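You operate a simulated robot arm through the tools that you are given. There is no shell and no other tool.

You are at the controls of a simulated two-armed robot. One attempt, no reset.

JOB
Clamp the ochre block, brush oil size over its top and lay the gold leaf on it.
Fine: stop up to it, black knob at TIGHT; yellow brush, leave the blue brush; the size must be tacky; brush and sheet go back; the pot stays put. Set down upright: squat brush with yellow handle.

The check looks at the end state, three seconds after you hand in, the way a careful person would. Anything else that was tipped, shoved, dropped, spilled or broken makes it a failure. Flat cloth is picked up by pressing the open fingertips on it (5 to 10 N) and closing them slowly along it; thin cloth reads only 2 to 8 mm in the jaws.

ROBOT AND FRAMES
Two 7-joint arms with two-finger parallel grippers on one trunk that stands fixed in place. Base frame: the origin is at the foot of the trunk, x ahead of it, y to its left, z up. Units: m, degrees, N and s.
The left shoulder is at [0.07, 0.187, 1.34], the right one opposite. With the tool pointing down near the work surface each hand reaches from about 0.1 to 0.74 m from the base axis, measured 20 degrees to its own side. Payload 3.91 kg a hand.
The tool frame of a hand sits at the grasp point between the pads (the TCP): z along the fingers, y along the line on which they close. The tips reach 0.03 m beyond it. Largest opening 0.11 m; finger width 0.02, thickness 0.01; the body of the gripper, 0.048 by 0.112 m, starts 0.055 m behind the TCP.
Orientation is told as [roll, pitch, yaw] about the base's x, y, z axes, in that order, counted from this pose: with the fingers straight down and closing along the base's y, the tool's x points along the base's -x, its y along +y and its z along -z.

CONTROLS
- The arms move only by the tool drive_tool. It takes "left_rows", "right_rows" or both (then of equal length, played together; a hand with none holds still); each is a list of rows, each a list of 7 numbers: the turn, a rotation vector about the tool's x, y, z in units of 180 degrees (1.0 is 180 degrees), then the shift along the tool's x, y, z in units of 400 mm (1.0 is 400 mm), then the opening, from 0 (shut) to 1 (fully open). In form: [[rx, ry, rz, x, y, z, hand], ...]. A call has 1 to 20 rows; each row is the pose to reach, as a shift and turn from the pose commanded when the call began, along the tool's axes at that moment. A call with a number of a shift or a turn outside -1 to 1 is refused whole. A row lasts 0.2 s, in which the tool goes at most 0.05 m and 8.6 degrees; a call with a longer step from one row to the next is refused whole, and so is a gripper value outside its range. Where a pose cannot be reached the arm comes as near as it can. A force on the tool above 40 N (or 10 N above the force at the start of the call, whichever is more), or a blocked arm, ends the call early, and 0.2 s more pass. The fingers move at their own pace (about 0.072 m/s each) and stop on an object; they squeeze with about 27 N. The grip force told is the motor's: it shows also when the fingers shut on nothing. Time passes only in rows, and 0.2 s behind the last, so rows that repeat a pose let the fingers close. It gives the time, the measured TCP pose, the force on the tool (base axes), the opening and the grip force at its end, in the units of the frame above (readings bear some noise), with the torque about the TCP (base axes, N m) and any sound that the robot's microphone picked up.
- Cameras (640 x 400 px; columns grow to the right, rows downward): "scene" is now at [0.1144, -0.0615, 1.5643]; the picture's right is [-0.68, -0.74, -0.00], its down [-0.44, 0.40, -0.80] and it looks along [0.59, -0.54, -0.60] (base axes); focal length 333 px, centre (320, 200). "left" rides on the left gripper at [0.072, -0.017, -0.103] in its tool frame; the picture's right is [0.23, 0.97, 0.00], its down [-0.76, 0.18, -0.62] and it looks along [-0.61, 0.14, 0.78] (tool axes); focal length 222 px, centre (320, 200). "right" rides on the right gripper at [0.072, 0.017, -0.103] in its tool frame; the picture's right is [-0.23, 0.97, 0.00], its down [-0.76, -0.18, -0.62] and it looks along [-0.61, -0.14, 0.78] (tool axes); focal length 222 px, centre (320, 200). There is no depth. A picture from a camera that has moved, and an enlarged one, comes with that camera's place and axes in the base frame and with its lens.
- snapshot(camera): a new picture of that camera. No time passes.
- move_column(by): slides the trunk up (or, below 0, down) by that many m; the arms and the scene camera ride with it, the base frame stays. It gives what a move gives, with no picture.
- aim_head(pan, tilt): turns the head with the scene camera to pan (to the left, within 86 degrees either way) and tilt (down, from -29 to 69), counted from straight ahead of the robot. It gives what a move gives.
- inspect(camera, box): a new picture of the part [left, top, right, bottom] of that camera's present view, enlarged. No time passes.
- job_done(): hands the job in; it is judged then, once.

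Places have to be worked out from the pictures, the camera data and where the tool is seen. Open the grippers and draw the arms clear of the work before you hand the job in, unless the task says otherwise.

The tools are called after "Request:" as a command line: name --argument value ..., lists and objects as JSON in quotes. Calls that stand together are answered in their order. drive_tool: Moves the arms, as the interface text tells. Its arguments: {"type":"object","properties":{"left_rows":{"type":"array","items":{"type":"array","items":{"type":"number"}}},"right_rows":{"type":"array","items":{"type":"array","items":{"type":"number"}}}},"required":[]} The other tools are called the same way: move_column (by) moves the trunk up or down; aim_head (pan, tilt) turns the head that bears the scene camera; snapshot (camera) takes a picture; inspect (camera, box) takes an enlarged picture of a part of a camera's view; job_done () hands the job in.

At the start:

```text
time_s: 0.0
left_tool_pos: [0.3785, -0.0753, 1.2344]
left_orientation: [0.1, 0.1, 0.0]
left_ft_force: [-0.8, 0.7, 0.7]
left_torque: [-0.01, -0.04, 0.01]
left_opening: 0.1099
left_gripper_force: 0.0
right_tool_pos: [0.3253, -0.4368, 1.2352]
right_orientation: [0.0, 0.0, 0.0]
right_ft_force: [0.0, -0.5, -0.3]
right_torque: [-0.02, 0.01, 0.01]
right_opening: 0.1102
right_gripper_force: 0.1
trunk travel left (down, up): [-0.85, 0.09]
head pan, tilt (commanded): [-42.5, 36.7]
```

scene: 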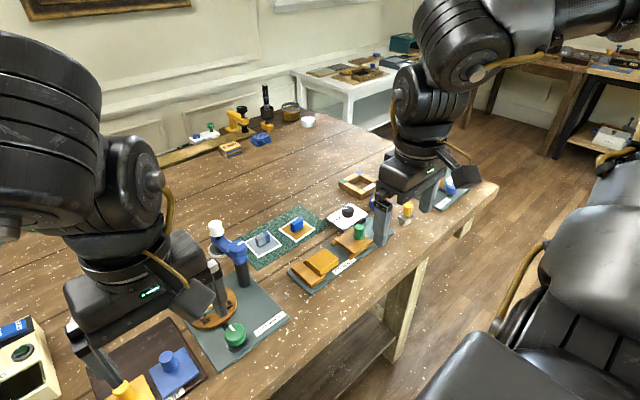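
right: 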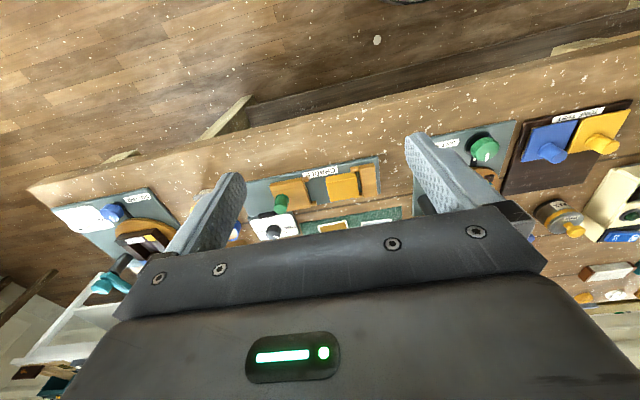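
left: 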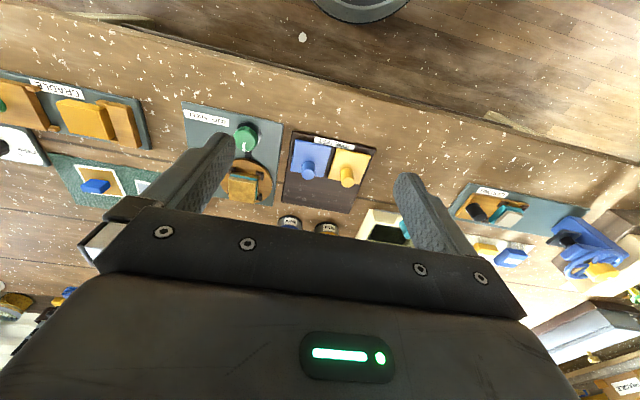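

I start by surveying the bench: the scene picture shows several stations, so I aim the head to look around and find the clamp, brushes, pot and leaf.

Request:
inspect --camera "scene" --box '[200, 150, 480, 325]'

Request:
inspect --camera "scene" --box '[0, 200, 320, 400]'

Request:
inspect --camera "right" --box '[20, 80, 400, 320]'

Request:
inspect --camera "left" --box '[0, 60, 320, 260]'

Request:
inspect --camera "left" --box '[320, 120, 640, 320]'

```text
2.29 times, centred on (340, 238) of scene
camera zoom: at [0.1144, -0.0615, 1.5643], right [-0.68, -0.74, 0.0], down [-0.44, 0.4, -0.8], along [0.59, -0.54, -0.6], focal length 762 px, centre (274, 114)
```

zoom: 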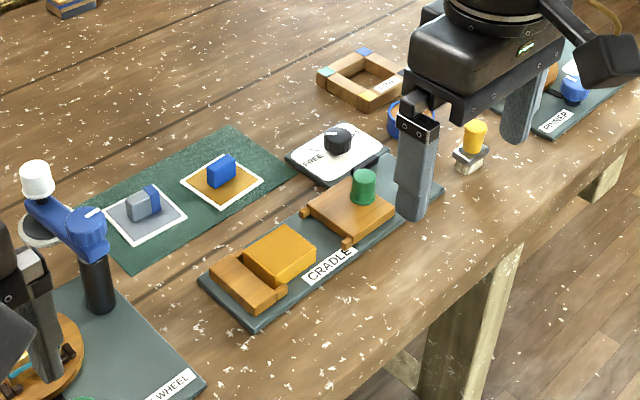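

```text
2.00 times, centred on (160, 300) of scene
camera zoom: at [0.1144, -0.0615, 1.5643], right [-0.68, -0.74, 0.0], down [-0.44, 0.4, -0.8], along [0.59, -0.54, -0.6], focal length 667 px, centre (640, 0)
```

zoom: 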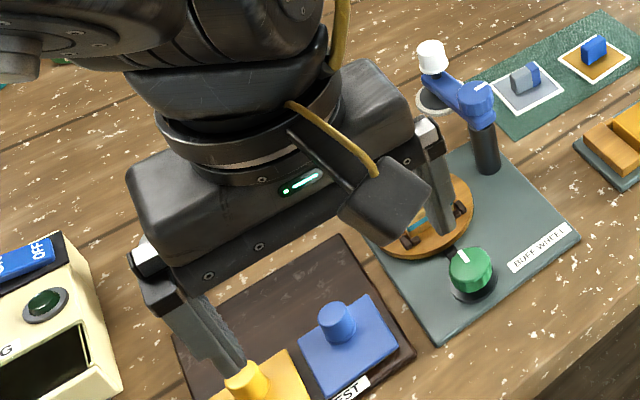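

```text
1.67 times, centred on (210, 200) of right
camera zoom: at [0.2532, -0.4196, 1.3375], right [0.23, 0.97, 0.0], down [0.76, -0.18, 0.62], along [0.61, -0.14, -0.78], focal length 370 px, centre (503, 200)
```

zoom: 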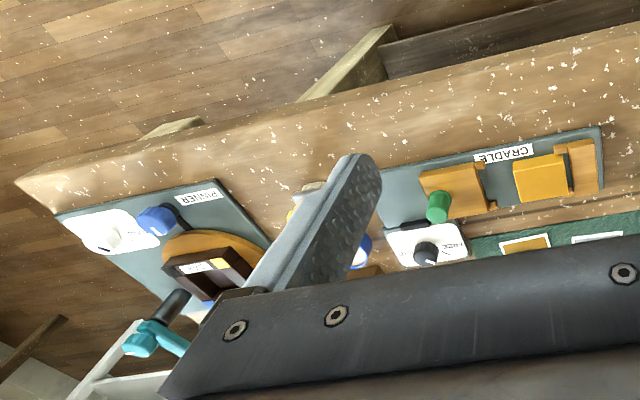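

```text
2.00 times, centred on (160, 160) of left
camera zoom: at [0.3069, -0.092, 1.3379], right [-0.23, 0.97, 0.0], down [0.76, 0.18, 0.62], along [0.61, 0.14, -0.78], focal length 444 px, centre (640, 280)
```

zoom: 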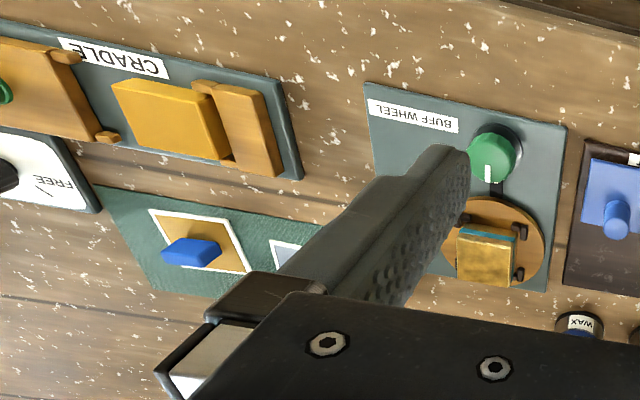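

```text
2.00 times, centred on (480, 220) of left
camera zoom: at [0.3069, -0.092, 1.3379], right [-0.23, 0.97, 0.0], down [0.76, 0.18, 0.62], along [0.61, 0.14, -0.78], focal length 444 px, centre (0, 160)
```

zoom: 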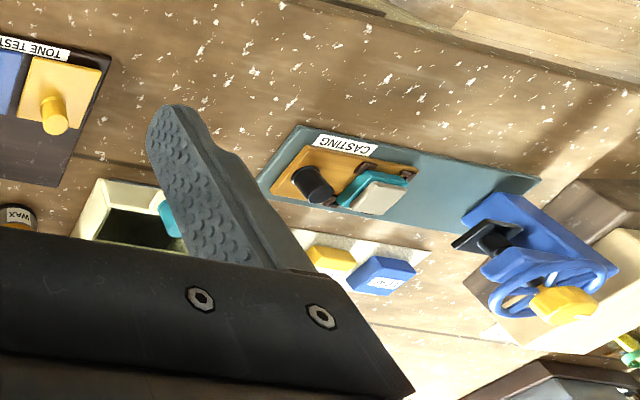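

The cradle with the ochre block, green‑knobbed stop and black-knob plate lies near (0.51, -0.43, 0.98), with the gold and silver leaves on a green pad behind it. The right hand hides the brush/pot area, so I draw both arms sideways at height to get a clear view.

Request:
drive_tool --left_rows '[[0, 0, 0, 0.0075, 0.095, -0.0175, 1], [0, 0, 0, 0.015, 0.19, -0.035, 1], [0, 0, 0, 0.0225, 0.285, -0.0525, 1], [0, 0, 0, 0.03, 0.38, -0.07, 1], [0, 0, 0, 0.0375, 0.475, -0.0875, 1], [0, 0, 0, 0.045, 0.57, -0.105, 1], [0, 0, 0, 0.0525, 0.665, -0.1225, 1], [0, 0, 0, 0.06, 0.76, -0.14, 1], [0, 0, 0, 0.0675, 0.855, -0.1575, 1], [0, 0, 0, 0.075, 0.95, -0.175, 1]]' --right_rows '[[0, 0, 0, -0.00625, -0.0775, -0.025, 1], [0, 0, 0, -0.0125, -0.155, -0.05, 1], [0, 0, 0, -0.01875, -0.2325, -0.075, 1], [0, 0, 0, -0.025, -0.31, -0.1, 1], [0, 0, 0, -0.03125, -0.3875, -0.125, 1], [0, 0, 0, -0.0375, -0.465, -0.15, 1], [0, 0, 0, -0.04375, -0.5425, -0.175, 1], [0, 0, 0, -0.05, -0.62, -0.2, 1], [0, 0, 0, -0.05625, -0.6975, -0.225, 1], [0, 0, 0, -0.0625, -0.775, -0.25, 1]]'

Request:
aim_head --pan -45 --tilt 42

Request:
snapshot --camera "scene"

Request:
snapshot --camera "right"

```text
time_s: 2.2
left_tool_pos: [0.3282, 0.2807, 1.2923]
left_orientation: [0.0, 0.0, 0.1]
left_ft_force: [-0.2, -0.4, -0.2]
left_torque: [0.0, 0.06, 0.0]
left_opening: 0.1101
left_gripper_force: 0.0
left hand out of reach, approached as far as the arm can: row 9, 10
right_tool_pos: [0.3528, -0.7463, 1.3332]
right_orientation: [-0.1, 0.1, 0.0]
right_ft_force: [0.6, 0.2, -0.8]
right_torque: [0.0, 0.02, -0.02]
right_opening: 0.1098
right_gripper_force: 0.0
trunk travel left (down, up): [-0.85, 0.09]
head pan, tilt (commanded): [-42.5, 36.7]
```

```text
time_s: 2.9
left_tool_pos: [0.3283, 0.2791, 1.2913]
left_orientation: [0.0, -0.1, 0.1]
left_ft_force: [0.5, -0.6, -0.9]
left_torque: [0.0, -0.01, 0.0]
left_opening: 0.1098
left_gripper_force: 0.0
right_tool_pos: [0.3535, -0.7458, 1.3326]
right_orientation: [0.0, -0.1, 0.0]
right_ft_force: [-0.1, 0.0, -0.8]
right_torque: [0.0, -0.02, -0.02]
right_opening: 0.1099
right_gripper_force: 0.0
trunk travel left (down, up): [-0.85, 0.09]
head pan, tilt (commanded): [-45.0, 42.0]
```

```text
taken
camera scene: at [0.11, -0.0613, 1.5564], right [-0.71, -0.71, 0.0], down [-0.47, 0.47, -0.74], along [0.53, -0.53, -0.67], focal length 333 px, centre (320, 200)
```

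scene: 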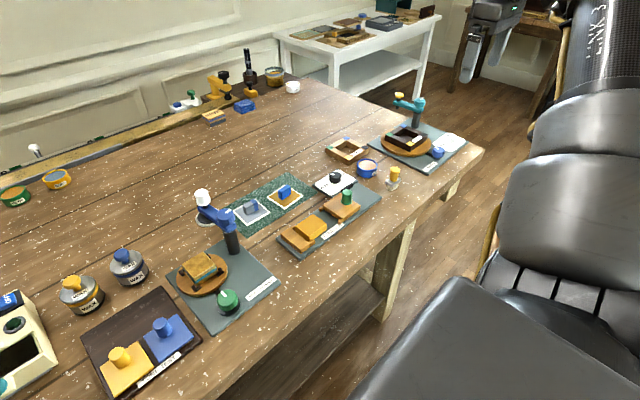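

```text
taken
camera right: at [0.2806, -0.7291, 1.4359], right [0.23, 0.97, 0.0], down [0.76, -0.18, 0.62], along [0.61, -0.14, -0.78], focal length 222 px, centre (320, 200)
```

right: 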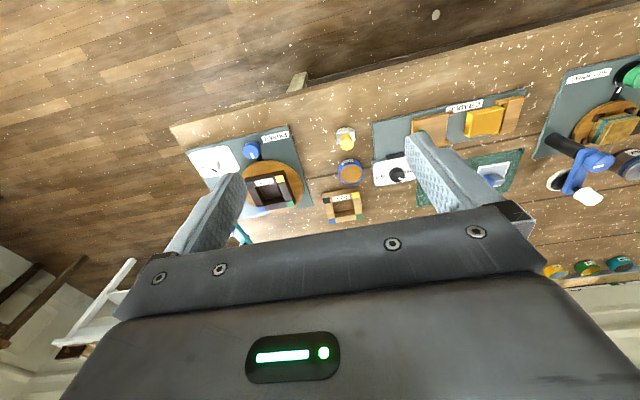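

Now the area is clear; I enlarge the cradle, brush, pot and leaf regions, and look for the blue brush.

Request:
inspect --camera "scene" --box '[260, 130, 420, 230]'

Request:
inspect --camera "scene" --box '[220, 160, 348, 240]'

Request:
inspect --camera "scene" --box '[340, 130, 420, 180]'

Request:
inspect --camera "scene" --box '[160, 40, 320, 140]'

Request:
inspect --camera "right" --box '[300, 80, 540, 230]'

```text
4.00 times, centred on (340, 180) of scene
camera zoom: at [0.11, -0.0613, 1.5564], right [-0.71, -0.71, 0.0], down [-0.47, 0.47, -0.74], along [0.53, -0.53, -0.67], focal length 1333 px, centre (240, 280)
```

zoom: 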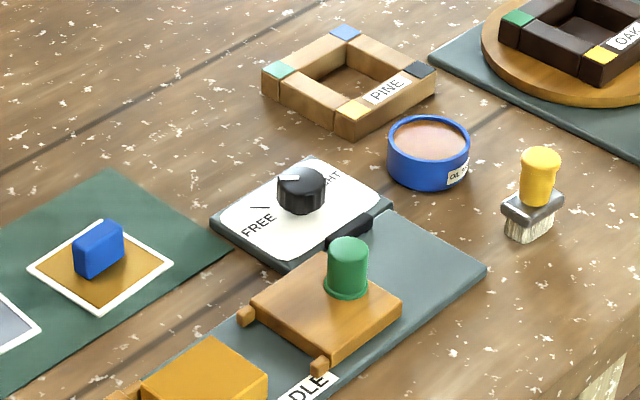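

```text
5.00 times, centred on (284, 200) of scene
camera zoom: at [0.11, -0.0613, 1.5564], right [-0.71, -0.71, 0.0], down [-0.47, 0.47, -0.74], along [0.53, -0.53, -0.67], focal length 1666 px, centre (500, 200)
```

zoom: 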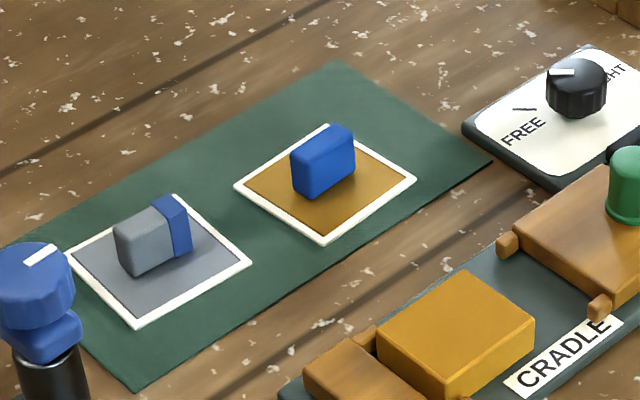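

```text
8.00 times, centred on (380, 155) of scene
camera zoom: at [0.11, -0.0613, 1.5564], right [-0.71, -0.71, 0.0], down [-0.47, 0.47, -0.74], along [0.53, -0.53, -0.67], focal length 2666 px, centre (-160, 560)
```

zoom: 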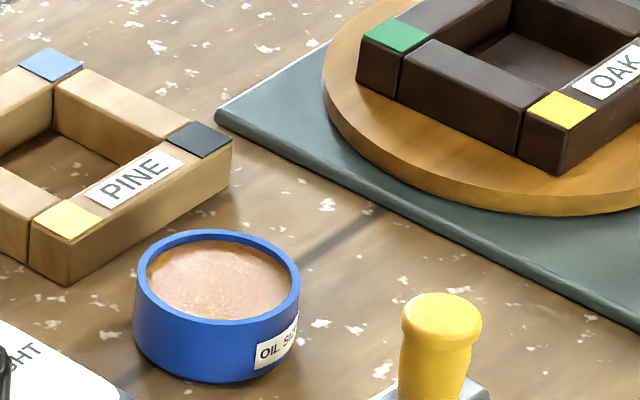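

```text
4.00 times, centred on (240, 90) of scene
camera zoom: at [0.11, -0.0613, 1.5564], right [-0.71, -0.71, 0.0], down [-0.47, 0.47, -0.74], along [0.53, -0.53, -0.67], focal length 1333 px, centre (640, 640)
```

zoom: 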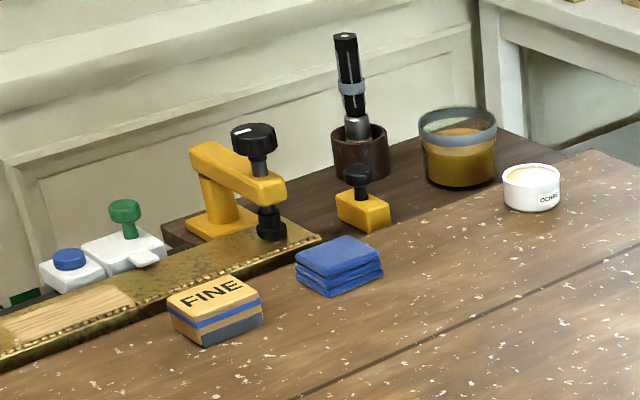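

```text
2.67 times, centred on (420, 155) of right
camera zoom: at [0.2806, -0.7291, 1.4359], right [0.23, 0.97, 0.0], down [0.76, -0.18, 0.62], along [0.61, -0.14, -0.78], focal length 592 px, centre (53, 320)
```

zoom: 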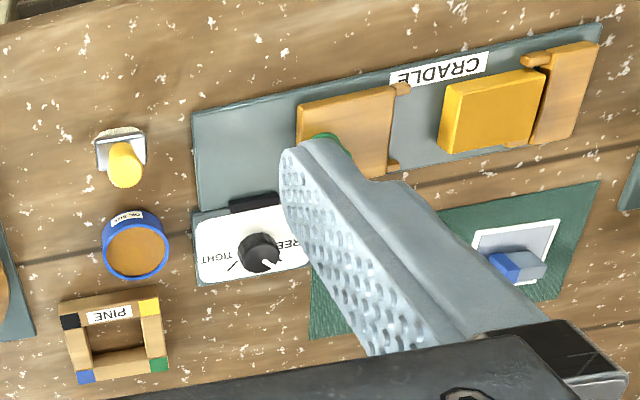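

The pot rim works out near (0.574, -0.721, 0.976), the brush at about (0.478, -0.72), the gold sheet's pull near (0.66, -0.475). These are far out for the right arm, so I test its reach by hovering toward the pot at a safe height.

Request:
drive_tool --right_rows '[[0, 0, 0, -0.079, 0.009, 0.0475, 1], [0, 0, 0, -0.158, 0.018, 0.095, 1], [0, 0, 0, -0.237, 0.027, 0.1425, 1], [0, 0, 0, -0.316, 0.036, 0.19, 1], [0, 0, 0, -0.395, 0.045, 0.2375, 1], [0, 0, 0, -0.474, 0.054, 0.285, 1], [0, 0, 0, -0.5525, 0.0625, 0.3325, 1]]'

Request:
snapshot --camera "right"

Request:
snapshot --camera "scene"

```text
time_s: 4.5
left_tool_pos: [0.3278, 0.2795, 1.2921]
left_orientation: [0.0, 0.0, 0.0]
left_ft_force: [0.6, -1.1, -0.1]
left_torque: [-0.01, -0.02, 0.0]
left_opening: 0.1103
left_gripper_force: 0.1
right_tool_pos: [0.5712, -0.7175, 1.1985]
right_orientation: [0.1, 0.1, -0.1]
right_ft_force: [-0.2, -0.4, 0.1]
right_torque: [0.01, 0.03, -0.02]
right_opening: 0.1099
right_gripper_force: 0.2
right hand out of reach, approached as far as the arm can: row 7
trunk travel left (down, up): [-0.85, 0.09]
head pan, tilt (commanded): [-45.0, 42.0]
```

```text
taken
camera right: at [0.4976, -0.7016, 1.3031], right [0.23, 0.97, 0.0], down [0.76, -0.18, 0.62], along [0.61, -0.14, -0.78], focal length 222 px, centre (320, 200)
```

right: 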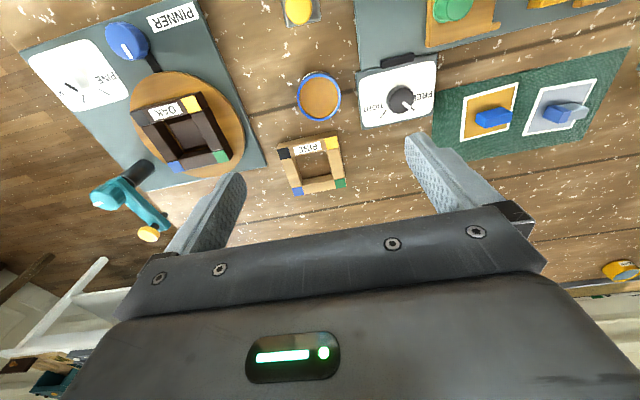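

```text
taken
camera scene: at [0.1097, -0.0626, 1.5564], right [-0.71, -0.71, 0.0], down [-0.47, 0.47, -0.74], along [0.53, -0.53, -0.67], focal length 333 px, centre (320, 200)
```

scene: 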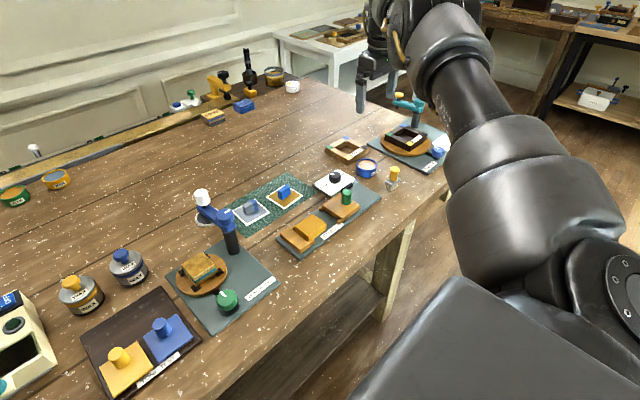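

The right hand reached (0.571, -0.718), so the pot is just about at its limit. Before lowering anything I enlarge this good overhead wrist view to measure the pot, brush, knob, stop and leaf.

Request:
inspect --camera "right" --box '[270, 0, 450, 112]'

Request:
inspect --camera "right" --box '[420, 0, 640, 138]'

Request:
inspect --camera "right" --box '[350, 40, 450, 102]'

Request:
inspect --camera "scene" --box '[310, 150, 406, 210]'

```text
3.56 times, centred on (360, 56) of right
camera zoom: at [0.4976, -0.7016, 1.3031], right [0.23, 0.97, 0.0], down [0.76, -0.18, 0.62], along [0.61, -0.14, -0.78], focal length 790 px, centre (178, 712)
```

zoom: 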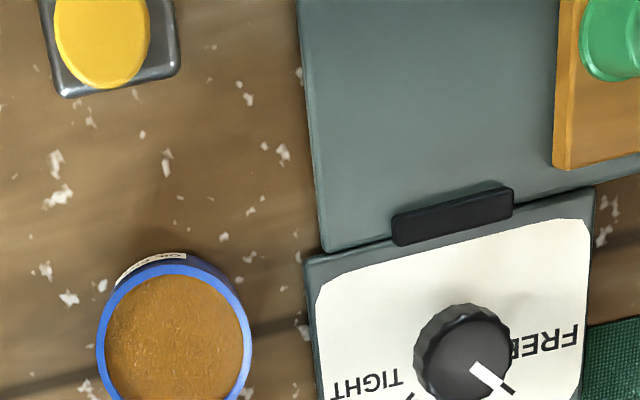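

```text
2.90 times, centred on (530, 69) of right
camera zoom: at [0.4976, -0.7016, 1.3031], right [0.23, 0.97, 0.0], down [0.76, -0.18, 0.62], along [0.61, -0.14, -0.78], focal length 644 px, centre (-289, 580)
```

zoom: 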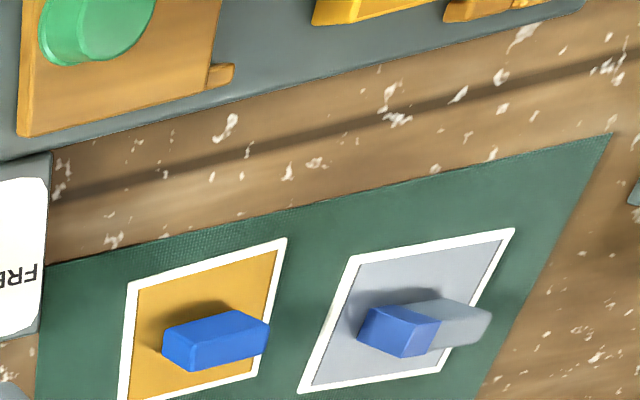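

```text
6.40 times, centred on (400, 71) of right
camera zoom: at [0.4976, -0.7016, 1.3031], right [0.23, 0.97, 0.0], down [0.76, -0.18, 0.62], along [0.61, -0.14, -0.78], focal length 1422 px, centre (-192, 1026)
```

zoom: 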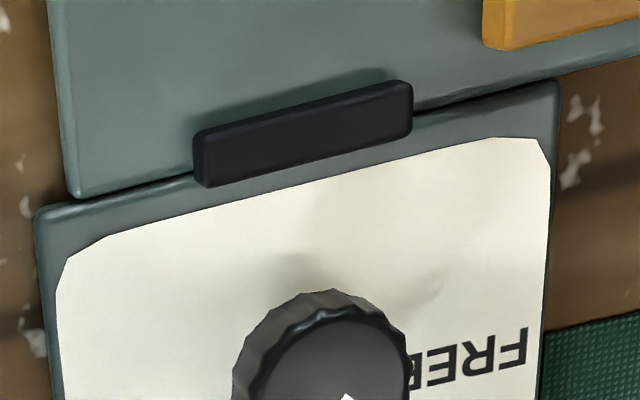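

```text
6.67 times, centred on (358, 180) of scene
camera zoom: at [0.1097, -0.0626, 1.5564], right [-0.71, -0.71, 0.0], down [-0.47, 0.47, -0.74], along [0.53, -0.53, -0.67], focal length 2222 px, centre (67, 333)
```

zoom: 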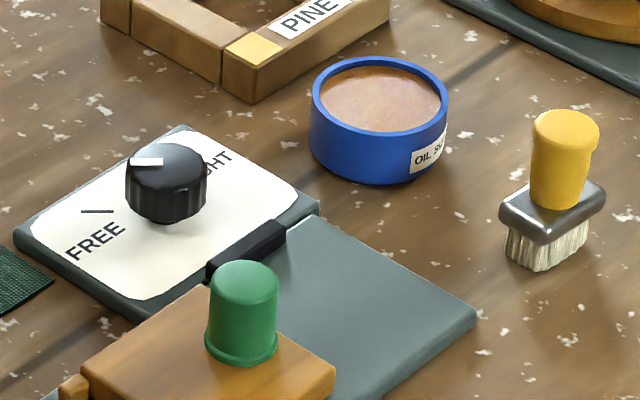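

Consistent numbers so far: bench z≈0.945, pot centre (0.575, -0.721) with rim 0.976, cradle axis along y, black knob (0.603, -0.614, top 0.984), green knob (0.515, -0.563, top ≈1.005). I check beneath the left hand before lowering the trunk for better reach and views.

Request:
snapshot --camera "left"

Request:
aim_head --pan 10 --tilt 45

Request:
snapshot --camera "scene"

```text
taken
camera left: at [0.2552, 0.2629, 1.3953], right [-0.23, 0.97, 0.0], down [0.76, 0.18, 0.62], along [0.61, 0.14, -0.78], focal length 222 px, centre (320, 200)
```

left: 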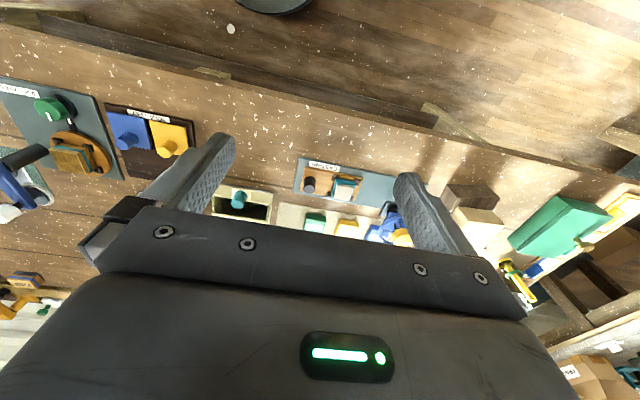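

```text
time_s: 5.7
left_tool_pos: [0.3272, 0.2801, 1.2921]
left_orientation: [0.0, 0.0, 0.1]
left_ft_force: [-0.8, 0.0, -0.7]
left_torque: [0.0, -0.02, 0.01]
left_opening: 0.11
left_gripper_force: 0.0
right_tool_pos: [0.5709, -0.7176, 1.2002]
right_orientation: [0.0, 0.0, 0.0]
right_ft_force: [0.3, -0.4, 0.3]
right_torque: [0.0, 0.02, 0.0]
right_opening: 0.11
right_gripper_force: 0.1
trunk travel left (down, up): [-0.85, 0.09]
head pan, tilt (commanded): [10.0, 45.0]
```

```text
taken
camera scene: at [0.1304, 0.0114, 1.5521], right [0.17, -0.98, 0.0], down [-0.7, -0.12, -0.71], along [0.7, 0.12, -0.71], focal length 333 px, centre (320, 200)
```

scene: 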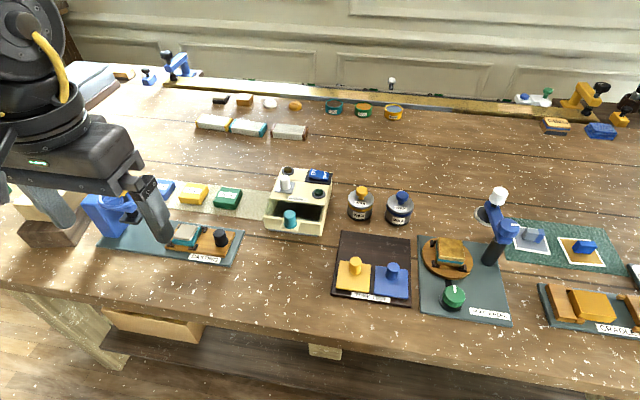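

Nothing tall lies under either hand, so I lower the trunk 0.15 m (right fingertips will stay at about 1.02, above everything there), and point the head back at the cradle.

Request:
move_column --by -0.15

Request:
aim_head --pan -45 --tilt 36

Request:
snapshot --camera "scene"

Request:
snapshot --camera "right"

```text
time_s: 7.5
left_tool_pos: [0.3266, 0.2801, 1.1443]
left_orientation: [-0.1, 0.0, 0.1]
left_ft_force: [0.8, 1.6, -0.2]
left_torque: [0.0, 0.0, -0.01]
left_opening: 0.1101
left_gripper_force: 0.1
right_tool_pos: [0.57, -0.7175, 1.05]
right_orientation: [0.0, 0.0, 0.0]
right_ft_force: [0.5, 0.6, -1.1]
right_torque: [0.0, 0.0, 0.02]
right_opening: 0.11
right_gripper_force: 0.0
trunk travel left (down, up): [-0.7, 0.24]
head pan, tilt (commanded): [10.0, 45.0]
```

```text
time_s: 8.7
left_tool_pos: [0.3281, 0.2793, 1.142]
left_orientation: [-0.1, 0.0, 0.1]
left_ft_force: [-0.3, -0.2, 0.8]
left_torque: [0.0, -0.04, -0.01]
left_opening: 0.1103
left_gripper_force: 0.1
right_tool_pos: [0.569, -0.7175, 1.0503]
right_orientation: [0.0, 0.1, -0.1]
right_ft_force: [0.0, 0.4, -0.4]
right_torque: [-0.02, 0.05, 0.03]
right_opening: 0.1099
right_gripper_force: 0.1
trunk travel left (down, up): [-0.7, 0.24]
head pan, tilt (commanded): [-45.0, 36.0]
```

```text
taken
camera scene: at [0.1122, -0.0642, 1.4154], right [-0.71, -0.71, 0.0], down [-0.42, 0.42, -0.81], along [0.57, -0.57, -0.59], focal length 333 px, centre (320, 200)
```

scene: 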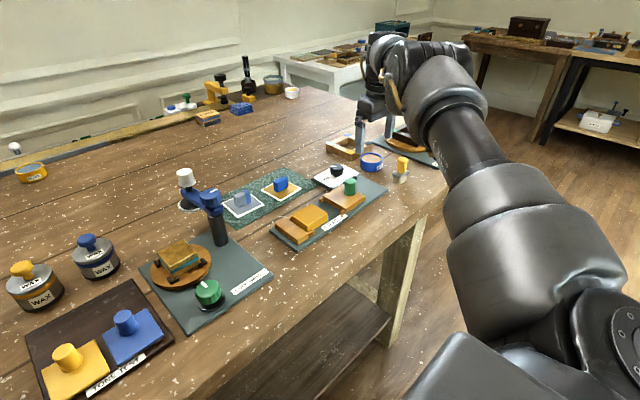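

```text
taken
camera right: at [0.4972, -0.7008, 1.1538], right [0.23, 0.97, 0.0], down [0.76, -0.18, 0.62], along [0.61, -0.14, -0.78], focal length 222 px, centre (320, 200)
```

right: 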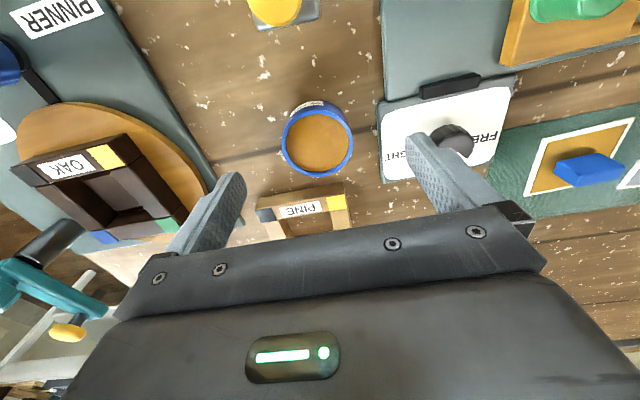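

From this close view the pot is at about (0.573, -0.720). I now hover the right hand above the green stop knob at z≈1.10 with half-open fingers and look.

Request:
drive_tool --right_rows '[[0, 0, 0, 0.034, 0.097, -0.06, 1], [0, 0, 0, 0.069, 0.194, -0.125, 0.8], [0, 0, 0, 0.103, 0.29, -0.125, 0.6], [0, 0, 0, 0.1375, 0.3875, -0.125, 0.45], [0, 0, 0, 0.1375, 0.3875, -0.125, 0.45]]'

Request:
snapshot --camera "right"

Request:
inspect --camera "scene" --box '[240, 140, 432, 260]'

```text
time_s: 9.9
left_tool_pos: [0.328, 0.2813, 1.1432]
left_orientation: [0.1, 0.0, 0.1]
left_ft_force: [0.4, -0.5, -0.2]
left_torque: [0.01, 0.0, -0.01]
left_opening: 0.1098
left_gripper_force: 0.1
right_tool_pos: [0.513, -0.5626, 1.1007]
right_orientation: [0.0, 0.0, 0.0]
right_ft_force: [1.3, -0.3, 0.4]
right_torque: [0.01, 0.03, 0.0]
right_opening: 0.0496
right_gripper_force: 0.0
trunk travel left (down, up): [-0.7, 0.24]
head pan, tilt (commanded): [-45.0, 36.0]
```

```text
taken
camera right: at [0.4407, -0.5454, 1.2042], right [0.23, 0.97, 0.0], down [0.76, -0.18, 0.62], along [0.61, -0.14, -0.78], focal length 222 px, centre (320, 200)
```

right: 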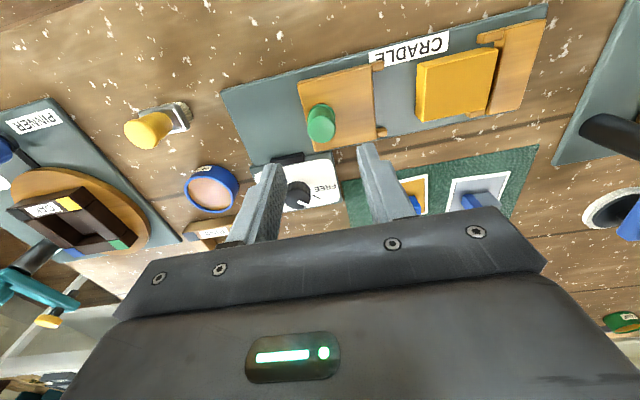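

```text
3.33 times, centred on (336, 200) of scene
camera zoom: at [0.1127, -0.0644, 1.4153], right [-0.71, -0.71, 0.0], down [-0.42, 0.42, -0.81], along [0.57, -0.57, -0.59], focal length 1111 px, centre (267, 200)
```

zoom: 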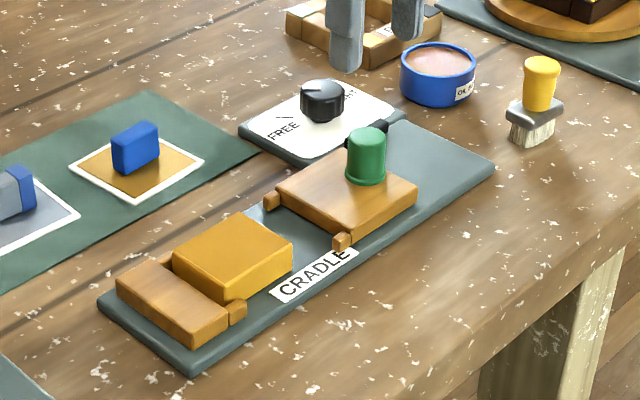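

I zoom the wrist view on the cradle to pin down the block, stop and green knob accurately.

Request:
inspect --camera "right" --box '[210, 0, 560, 219]'

Request:
inspect --camera "right" --box '[280, 50, 400, 125]'

Request:
inspect --camera "right" --box '[400, 20, 560, 120]'

Request:
inspect --camera "right" --box '[100, 80, 260, 180]'

```text
1.83 times, centred on (385, 110) of right
camera zoom: at [0.4407, -0.5454, 1.2042], right [0.23, 0.97, 0.0], down [0.76, -0.18, 0.62], along [0.61, -0.14, -0.78], focal length 406 px, centre (201, 365)
```

zoom: 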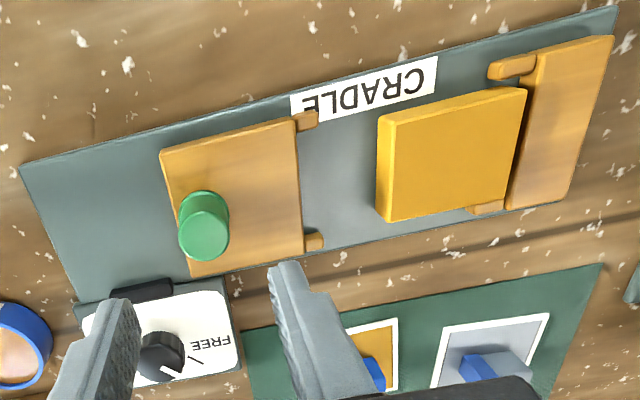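

```text
5.33 times, centred on (340, 88) of right
camera zoom: at [0.4407, -0.5454, 1.2042], right [0.23, 0.97, 0.0], down [0.76, -0.18, 0.62], along [0.61, -0.14, -0.78], focal length 1185 px, centre (213, 800)
```

zoom: 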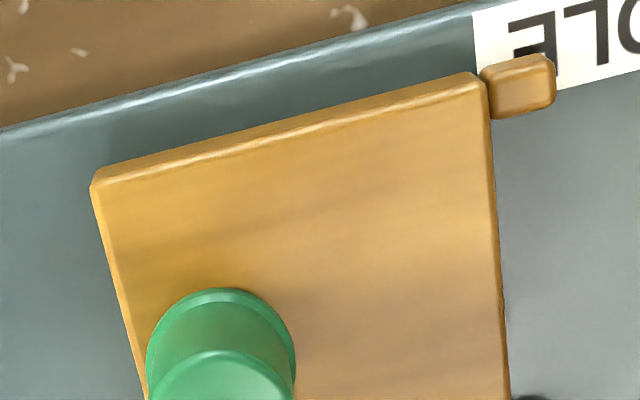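

```text
4.00 times, centred on (480, 70) of right
camera zoom: at [0.4407, -0.5454, 1.2042], right [0.23, 0.97, 0.0], down [0.76, -0.18, 0.62], along [0.61, -0.14, -0.78], focal length 888 px, centre (-320, 720)
```

zoom: 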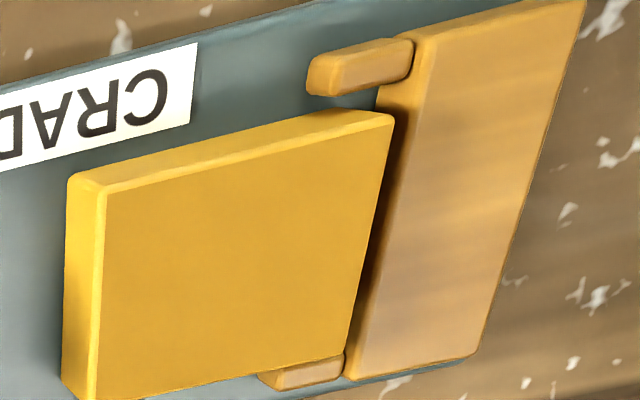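

```text
4.00 times, centred on (180, 130) of right
camera zoom: at [0.4407, -0.5454, 1.2042], right [0.23, 0.97, 0.0], down [0.76, -0.18, 0.62], along [0.61, -0.14, -0.78], focal length 888 px, centre (880, 480)
```

zoom: 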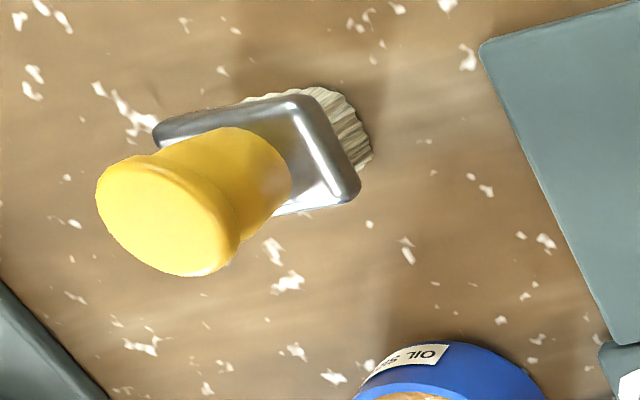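

Block top spans about x 0.493–0.544, y −0.461…−0.402 at z≈0.978; the stop's face is at y≈−0.508, so it must slide about 0.047 m to the left (+y). The hand is right above the green knob, so I descend with fingertips to z≈0.98 and grip it.

Request:
drive_tool --right_rows '[[0, 0, 0, 0, 0.002, 0.08, 0.45], [0, 0, 0, 0, 0.003, 0.15, 0.45], [0, 0, 0, -0.001, 0.004, 0.2, 0.45], [0, 0, 0, -0.001, 0.004, 0.226, 0.45]]'

Request:
inspect --camera "scene" --box '[240, 140, 432, 260]'

Request:
snapshot --camera "right"

```text
time_s: 10.9
left_tool_pos: [0.328, 0.2798, 1.1425]
left_orientation: [0.0, 0.0, 0.1]
left_ft_force: [-0.6, -0.8, 0.2]
left_torque: [-0.01, 0.0, 0.0]
left_opening: 0.11
left_gripper_force: 0.1
right_tool_pos: [0.5151, -0.5618, 1.0112]
right_orientation: [0.0, -0.1, 0.0]
right_ft_force: [0.1, -0.4, -0.3]
right_torque: [-0.02, -0.02, -0.01]
right_opening: 0.0496
right_gripper_force: 0.1
trunk travel left (down, up): [-0.7, 0.24]
head pan, tilt (commanded): [-45.0, 36.0]
```

```text
3.33 times, centred on (336, 200) of scene
camera zoom: at [0.1122, -0.0645, 1.4154], right [-0.71, -0.71, 0.0], down [-0.42, 0.42, -0.81], along [0.57, -0.57, -0.59], focal length 1111 px, centre (267, 200)
```

zoom: 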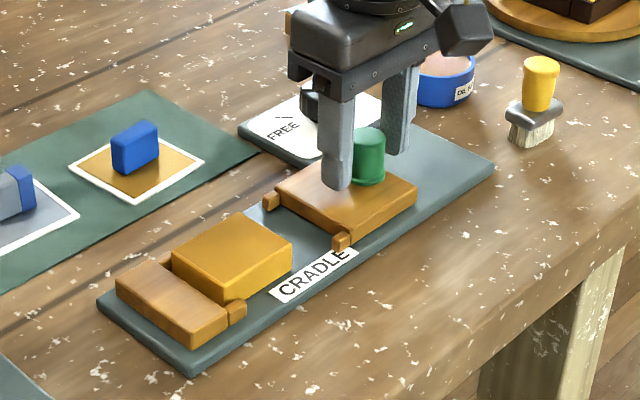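

```text
taken
camera right: at [0.4427, -0.5446, 1.1135], right [0.23, 0.97, 0.0], down [0.76, -0.18, 0.62], along [0.61, -0.14, -0.78], focal length 222 px, centre (320, 200)
```

right: 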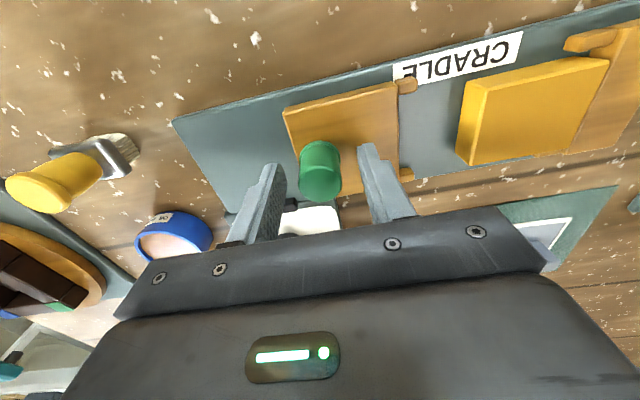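

The fingers straddle the green knob with clearance over the stop board; I close on it.

Request:
drive_tool --right_rows '[[0, 0, 0, 0, 0, 0, 0.1], [0, 0, 0, 0, 0, 0, 0.1], [0, 0, 0, 0, 0, 0, 0.1], [0, 0, 0, 0, 0, 0, 0.1]]'

```text
time_s: 11.9
left_tool_pos: [0.3272, 0.28, 1.1425]
left_orientation: [0.0, -0.1, 0.1]
left_ft_force: [-0.8, -1.1, 0.0]
left_torque: [0.04, 0.0, -0.02]
left_opening: 0.11
left_gripper_force: 0.1
right_tool_pos: [0.5149, -0.562, 1.0109]
right_orientation: [-0.1, 0.1, 0.0]
right_ft_force: [-1.1, 0.1, -3.3]
right_torque: [-0.62, -0.06, 0.07]
right_opening: 0.0255
right_gripper_force: 45.1
trunk travel left (down, up): [-0.7, 0.24]
head pan, tilt (commanded): [-45.0, 36.0]
```

Gripped at 25 mm. I slide the stop toward the block along +y, first 38 mm, watching the force.

Request:
drive_tool --right_rows '[[0, 0, 0, 0, 0.02, 0, 0.1], [0, 0, 0, 0, 0.04, 0, 0.1], [0, 0, 0, 0, 0.06, 0, 0.1], [0, 0, 0, 0, 0.08, 0, 0.1], [0, 0, 0, 0, 0.095, 0, 0.1]]'

Request:
snapshot --camera "right"

Request:
inspect --camera "scene" --box '[240, 140, 432, 260]'

```text
time_s: 13.1
left_tool_pos: [0.3287, 0.2796, 1.1435]
left_orientation: [-0.1, -0.1, 0.1]
left_ft_force: [0.3, -0.3, -0.6]
left_torque: [0.01, 0.0, -0.02]
left_opening: 0.1097
left_gripper_force: 0.1
right_tool_pos: [0.5147, -0.5228, 1.0091]
right_orientation: [-0.1, 0.0, 0.0]
right_ft_force: [-0.6, -0.6, -0.1]
right_torque: [-0.66, -0.05, 0.0]
right_opening: 0.0249
right_gripper_force: 44.9
trunk travel left (down, up): [-0.7, 0.24]
head pan, tilt (commanded): [-45.0, 36.0]
```

```text
taken
camera right: at [0.4425, -0.5052, 1.1136], right [0.23, 0.97, 0.0], down [0.76, -0.18, 0.62], along [0.61, -0.14, -0.78], focal length 222 px, centre (320, 200)
```

right: 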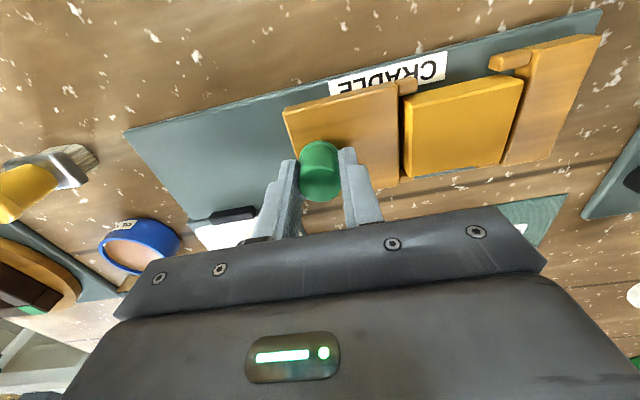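

```text
3.33 times, centred on (336, 200) of scene
camera zoom: at [0.1118, -0.0641, 1.4154], right [-0.71, -0.71, 0.0], down [-0.42, 0.42, -0.81], along [0.57, -0.57, -0.59], focal length 1111 px, centre (267, 200)
```

zoom: 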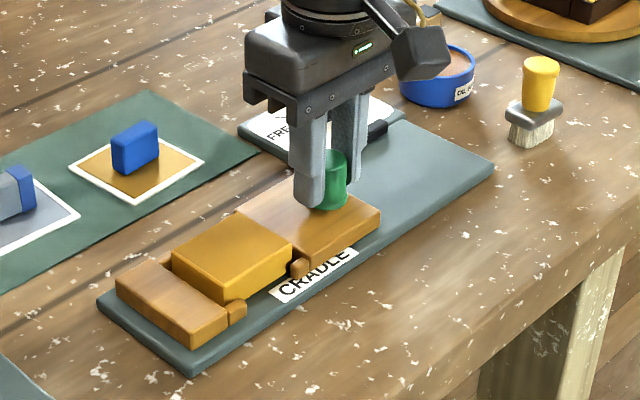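

The stop is nearly touching the block. I advance in 2 mm rows and check the contact force.

Request:
drive_tool --right_rows '[[0, 0, 0, 0, 0.005, 0, 0.1], [0, 0, 0, 0, 0.01, 0, 0.1]]'

Request:
inspect --camera "right" --box '[360, 40, 560, 190]'

```text
time_s: 13.7
left_tool_pos: [0.3276, 0.2799, 1.1411]
left_orientation: [0.0, 0.0, 0.1]
left_ft_force: [0.7, 0.5, 0.2]
left_torque: [0.04, -0.01, -0.01]
left_opening: 0.11
left_gripper_force: 0.0
right_tool_pos: [0.5153, -0.5189, 1.0092]
right_orientation: [-0.1, 0.0, 0.0]
right_ft_force: [-0.1, 0.5, -0.2]
right_torque: [-0.64, -0.07, -0.03]
right_opening: 0.0254
right_gripper_force: 45.1
trunk travel left (down, up): [-0.7, 0.24]
head pan, tilt (commanded): [-45.0, 36.0]
```

```text
2.67 times, centred on (460, 115) of right
camera zoom: at [0.4425, -0.5018, 1.1136], right [0.23, 0.97, 0.0], down [0.76, -0.18, 0.62], along [0.61, -0.14, -0.78], focal length 592 px, centre (-53, 427)
```

zoom: 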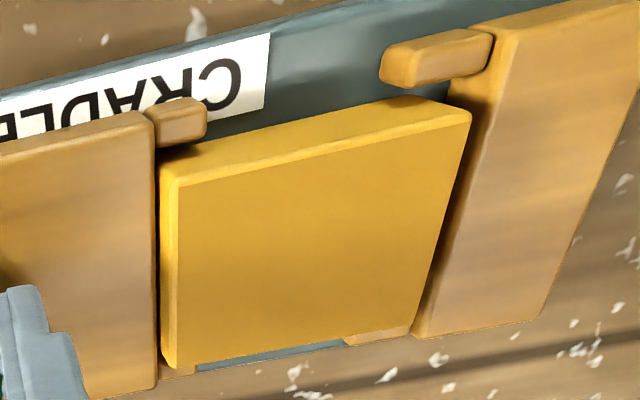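

A gap of roughly 2 mm remains; I continue 2 mm.

Request:
drive_tool --right_rows '[[0, 0, 0, 0, 0.0025, 0, 0.1], [0, 0, 0, 0, 0.005, 0, 0.1]]'

Request:
inspect --camera "right" --box '[360, 40, 560, 190]'

```text
time_s: 14.3
left_tool_pos: [0.3272, 0.2802, 1.1434]
left_orientation: [0.0, -0.1, 0.0]
left_ft_force: [0.3, 0.3, -0.4]
left_torque: [-0.03, -0.02, -0.01]
left_opening: 0.1101
left_gripper_force: 0.1
right_tool_pos: [0.5161, -0.5157, 1.0101]
right_orientation: [-0.1, 0.0, 0.0]
right_ft_force: [-0.9, -0.8, 0.7]
right_torque: [-0.57, -0.25, 0.03]
right_opening: 0.0252
right_gripper_force: 45.2
trunk travel left (down, up): [-0.7, 0.24]
head pan, tilt (commanded): [-45.0, 36.0]
```

```text
2.67 times, centred on (460, 115) of right
camera zoom: at [0.4425, -0.5003, 1.1136], right [0.23, 0.97, 0.0], down [0.76, -0.18, 0.62], along [0.61, -0.14, -0.78], focal length 592 px, centre (-53, 427)
```

zoom: 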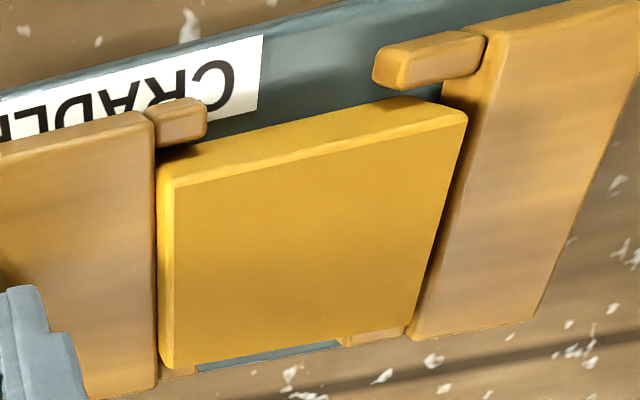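

The gap is visually closed but no clear reaction yet; I press on 2 mm more in 1 mm steps, watching the y force.

Request:
drive_tool --right_rows '[[0, 0, 0, 0, 0.0025, 0, 0.1], [0, 0, 0, 0, 0.005, 0, 0.1]]'

Request:
inspect --camera "right" --box '[360, 40, 560, 190]'

```text
time_s: 14.9
left_tool_pos: [0.3272, 0.2807, 1.1427]
left_orientation: [0.0, -0.1, 0.1]
left_ft_force: [-0.4, -0.6, -0.2]
left_torque: [-0.04, -0.03, 0.01]
left_opening: 0.1099
left_gripper_force: 0.0
right_tool_pos: [0.5144, -0.5164, 1.0107]
right_orientation: [0.0, 0.0, 0.1]
right_ft_force: [-0.5, -1.1, -0.8]
right_torque: [-0.52, -0.5, 0.06]
right_opening: 0.0251
right_gripper_force: 45.1
trunk travel left (down, up): [-0.7, 0.24]
head pan, tilt (commanded): [-45.0, 36.0]
```

```text
2.67 times, centred on (460, 115) of right
camera zoom: at [0.4426, -0.4986, 1.1136], right [0.23, 0.97, 0.0], down [0.76, -0.18, 0.62], along [0.61, -0.14, -0.78], focal length 592 px, centre (-53, 427)
```

zoom: 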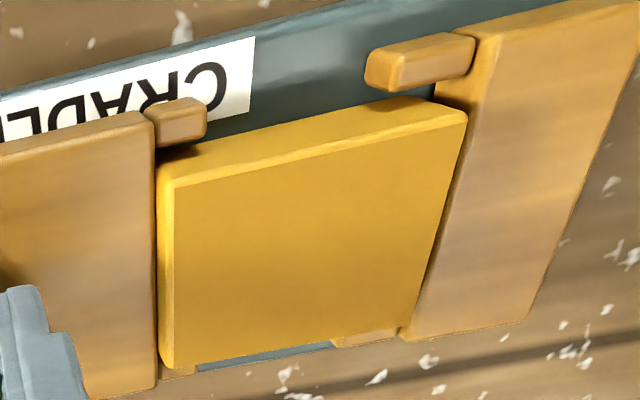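

The block now travels with the stop, closing the small gap to the fixed end. I keep going in 1 mm steps until it seats.

Request:
drive_tool --right_rows '[[0, 0, 0, 0, 0.0025, 0, 0.1], [0, 0, 0, 0, 0.005, 0, 0.1]]'

Request:
inspect --camera "right" --box '[360, 40, 560, 190]'

```text
time_s: 15.5
left_tool_pos: [0.3272, 0.2801, 1.1424]
left_orientation: [0.1, 0.0, 0.1]
left_ft_force: [0.7, 0.2, -0.5]
left_torque: [0.03, -0.01, -0.03]
left_opening: 0.1102
left_gripper_force: 0.0
right_tool_pos: [0.5152, -0.5124, 1.011]
right_orientation: [0.0, 0.0, -0.1]
right_ft_force: [0.5, 0.0, 3.3]
right_torque: [-0.55, 0.54, -0.15]
right_opening: 0.0253
right_gripper_force: 44.9
trunk travel left (down, up): [-0.7, 0.24]
head pan, tilt (commanded): [-45.0, 36.0]
```

```text
2.67 times, centred on (460, 115) of right
camera zoom: at [0.4425, -0.4961, 1.1136], right [0.23, 0.97, 0.0], down [0.76, -0.18, 0.62], along [0.61, -0.14, -0.78], focal length 592 px, centre (-53, 427)
```

zoom: 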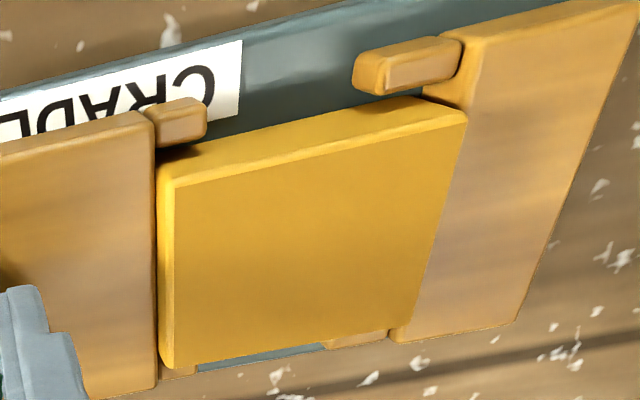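

Gap to the fixed end looks closed now; another 1.5 mm to confirm a reaction force.

Request:
drive_tool --right_rows '[[0, 0, 0, 0, 0.002, 0, 0.1], [0, 0, 0, 0, 0.004, 0, 0.1]]'

Request:
inspect --camera "right" --box '[360, 40, 560, 190]'

```text
time_s: 16.1
left_tool_pos: [0.328, 0.2801, 1.1423]
left_orientation: [-0.1, -0.1, 0.1]
left_ft_force: [0.4, -0.1, 0.2]
left_torque: [-0.03, -0.01, 0.0]
left_opening: 0.11
left_gripper_force: 0.1
right_tool_pos: [0.5154, -0.5121, 1.0106]
right_orientation: [0.0, 0.1, 0.1]
right_ft_force: [0.5, -1.0, 0.5]
right_torque: [-0.61, -0.08, 0.05]
right_opening: 0.0255
right_gripper_force: 44.9
trunk travel left (down, up): [-0.7, 0.24]
head pan, tilt (commanded): [-45.0, 36.0]
```

```text
2.67 times, centred on (460, 115) of right
camera zoom: at [0.4425, -0.495, 1.1136], right [0.23, 0.97, 0.0], down [0.76, -0.18, 0.62], along [0.61, -0.14, -0.78], focal length 592 px, centre (-53, 427)
```

zoom: 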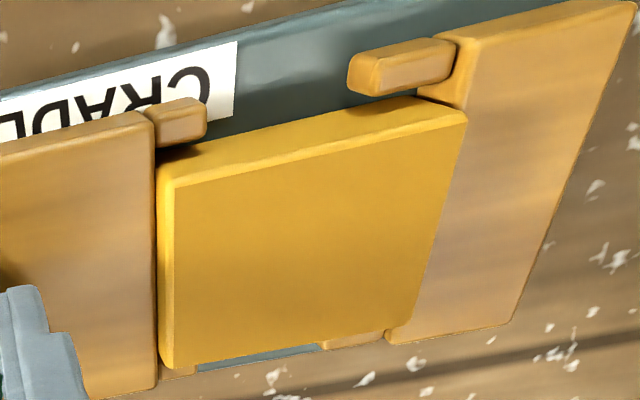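

It still moves freely—the higher block hides the remaining gap. I continue.

Request:
drive_tool --right_rows '[[0, 0, 0, 0, 0.0025, 0, 0.1], [0, 0, 0, 0, 0.005, 0, 0.1]]'

Request:
inspect --camera "right" --box '[360, 40, 560, 190]'

Request:
inspect --camera "scene" --box '[260, 190, 356, 250]'

```text
time_s: 16.7
left_tool_pos: [0.3257, 0.2793, 1.143]
left_orientation: [0.1, -0.1, 0.0]
left_ft_force: [-0.2, 0.5, 1.2]
left_torque: [0.02, -0.05, 0.0]
left_opening: 0.1102
left_gripper_force: 0.0
right_tool_pos: [0.5148, -0.5105, 1.0097]
right_orientation: [0.1, 0.1, -0.2]
right_ft_force: [1.1, -8.8, 6.0]
right_torque: [0.37, 0.33, 0.1]
right_opening: 0.0252
right_gripper_force: 44.5
trunk travel left (down, up): [-0.7, 0.24]
head pan, tilt (commanded): [-45.0, 36.0]
```

```text
2.67 times, centred on (460, 115) of right
camera zoom: at [0.4424, -0.4938, 1.1135], right [0.23, 0.97, 0.0], down [0.76, -0.18, 0.62], along [0.61, -0.14, -0.78], focal length 592 px, centre (-53, 427)
```

zoom: 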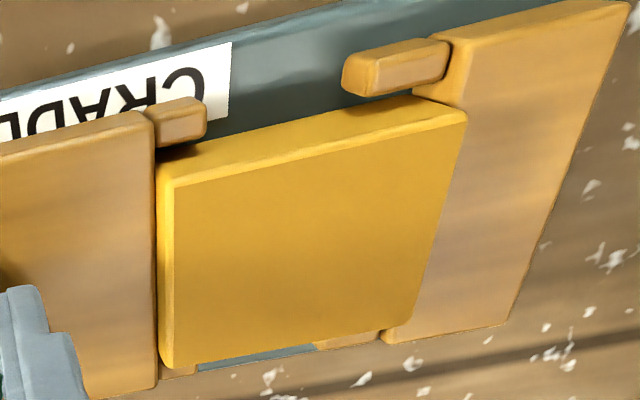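

```text
6.67 times, centred on (308, 220) of scene
camera zoom: at [0.1116, -0.0651, 1.4155], right [-0.71, -0.71, 0.0], down [-0.42, 0.42, -0.81], along [0.57, -0.57, -0.59], focal length 2222 px, centre (400, 67)
```

zoom: 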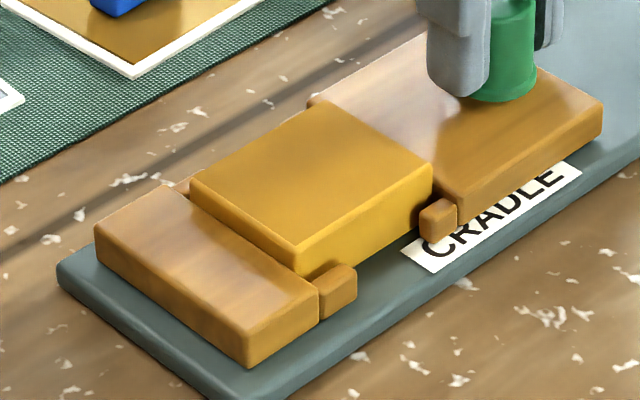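

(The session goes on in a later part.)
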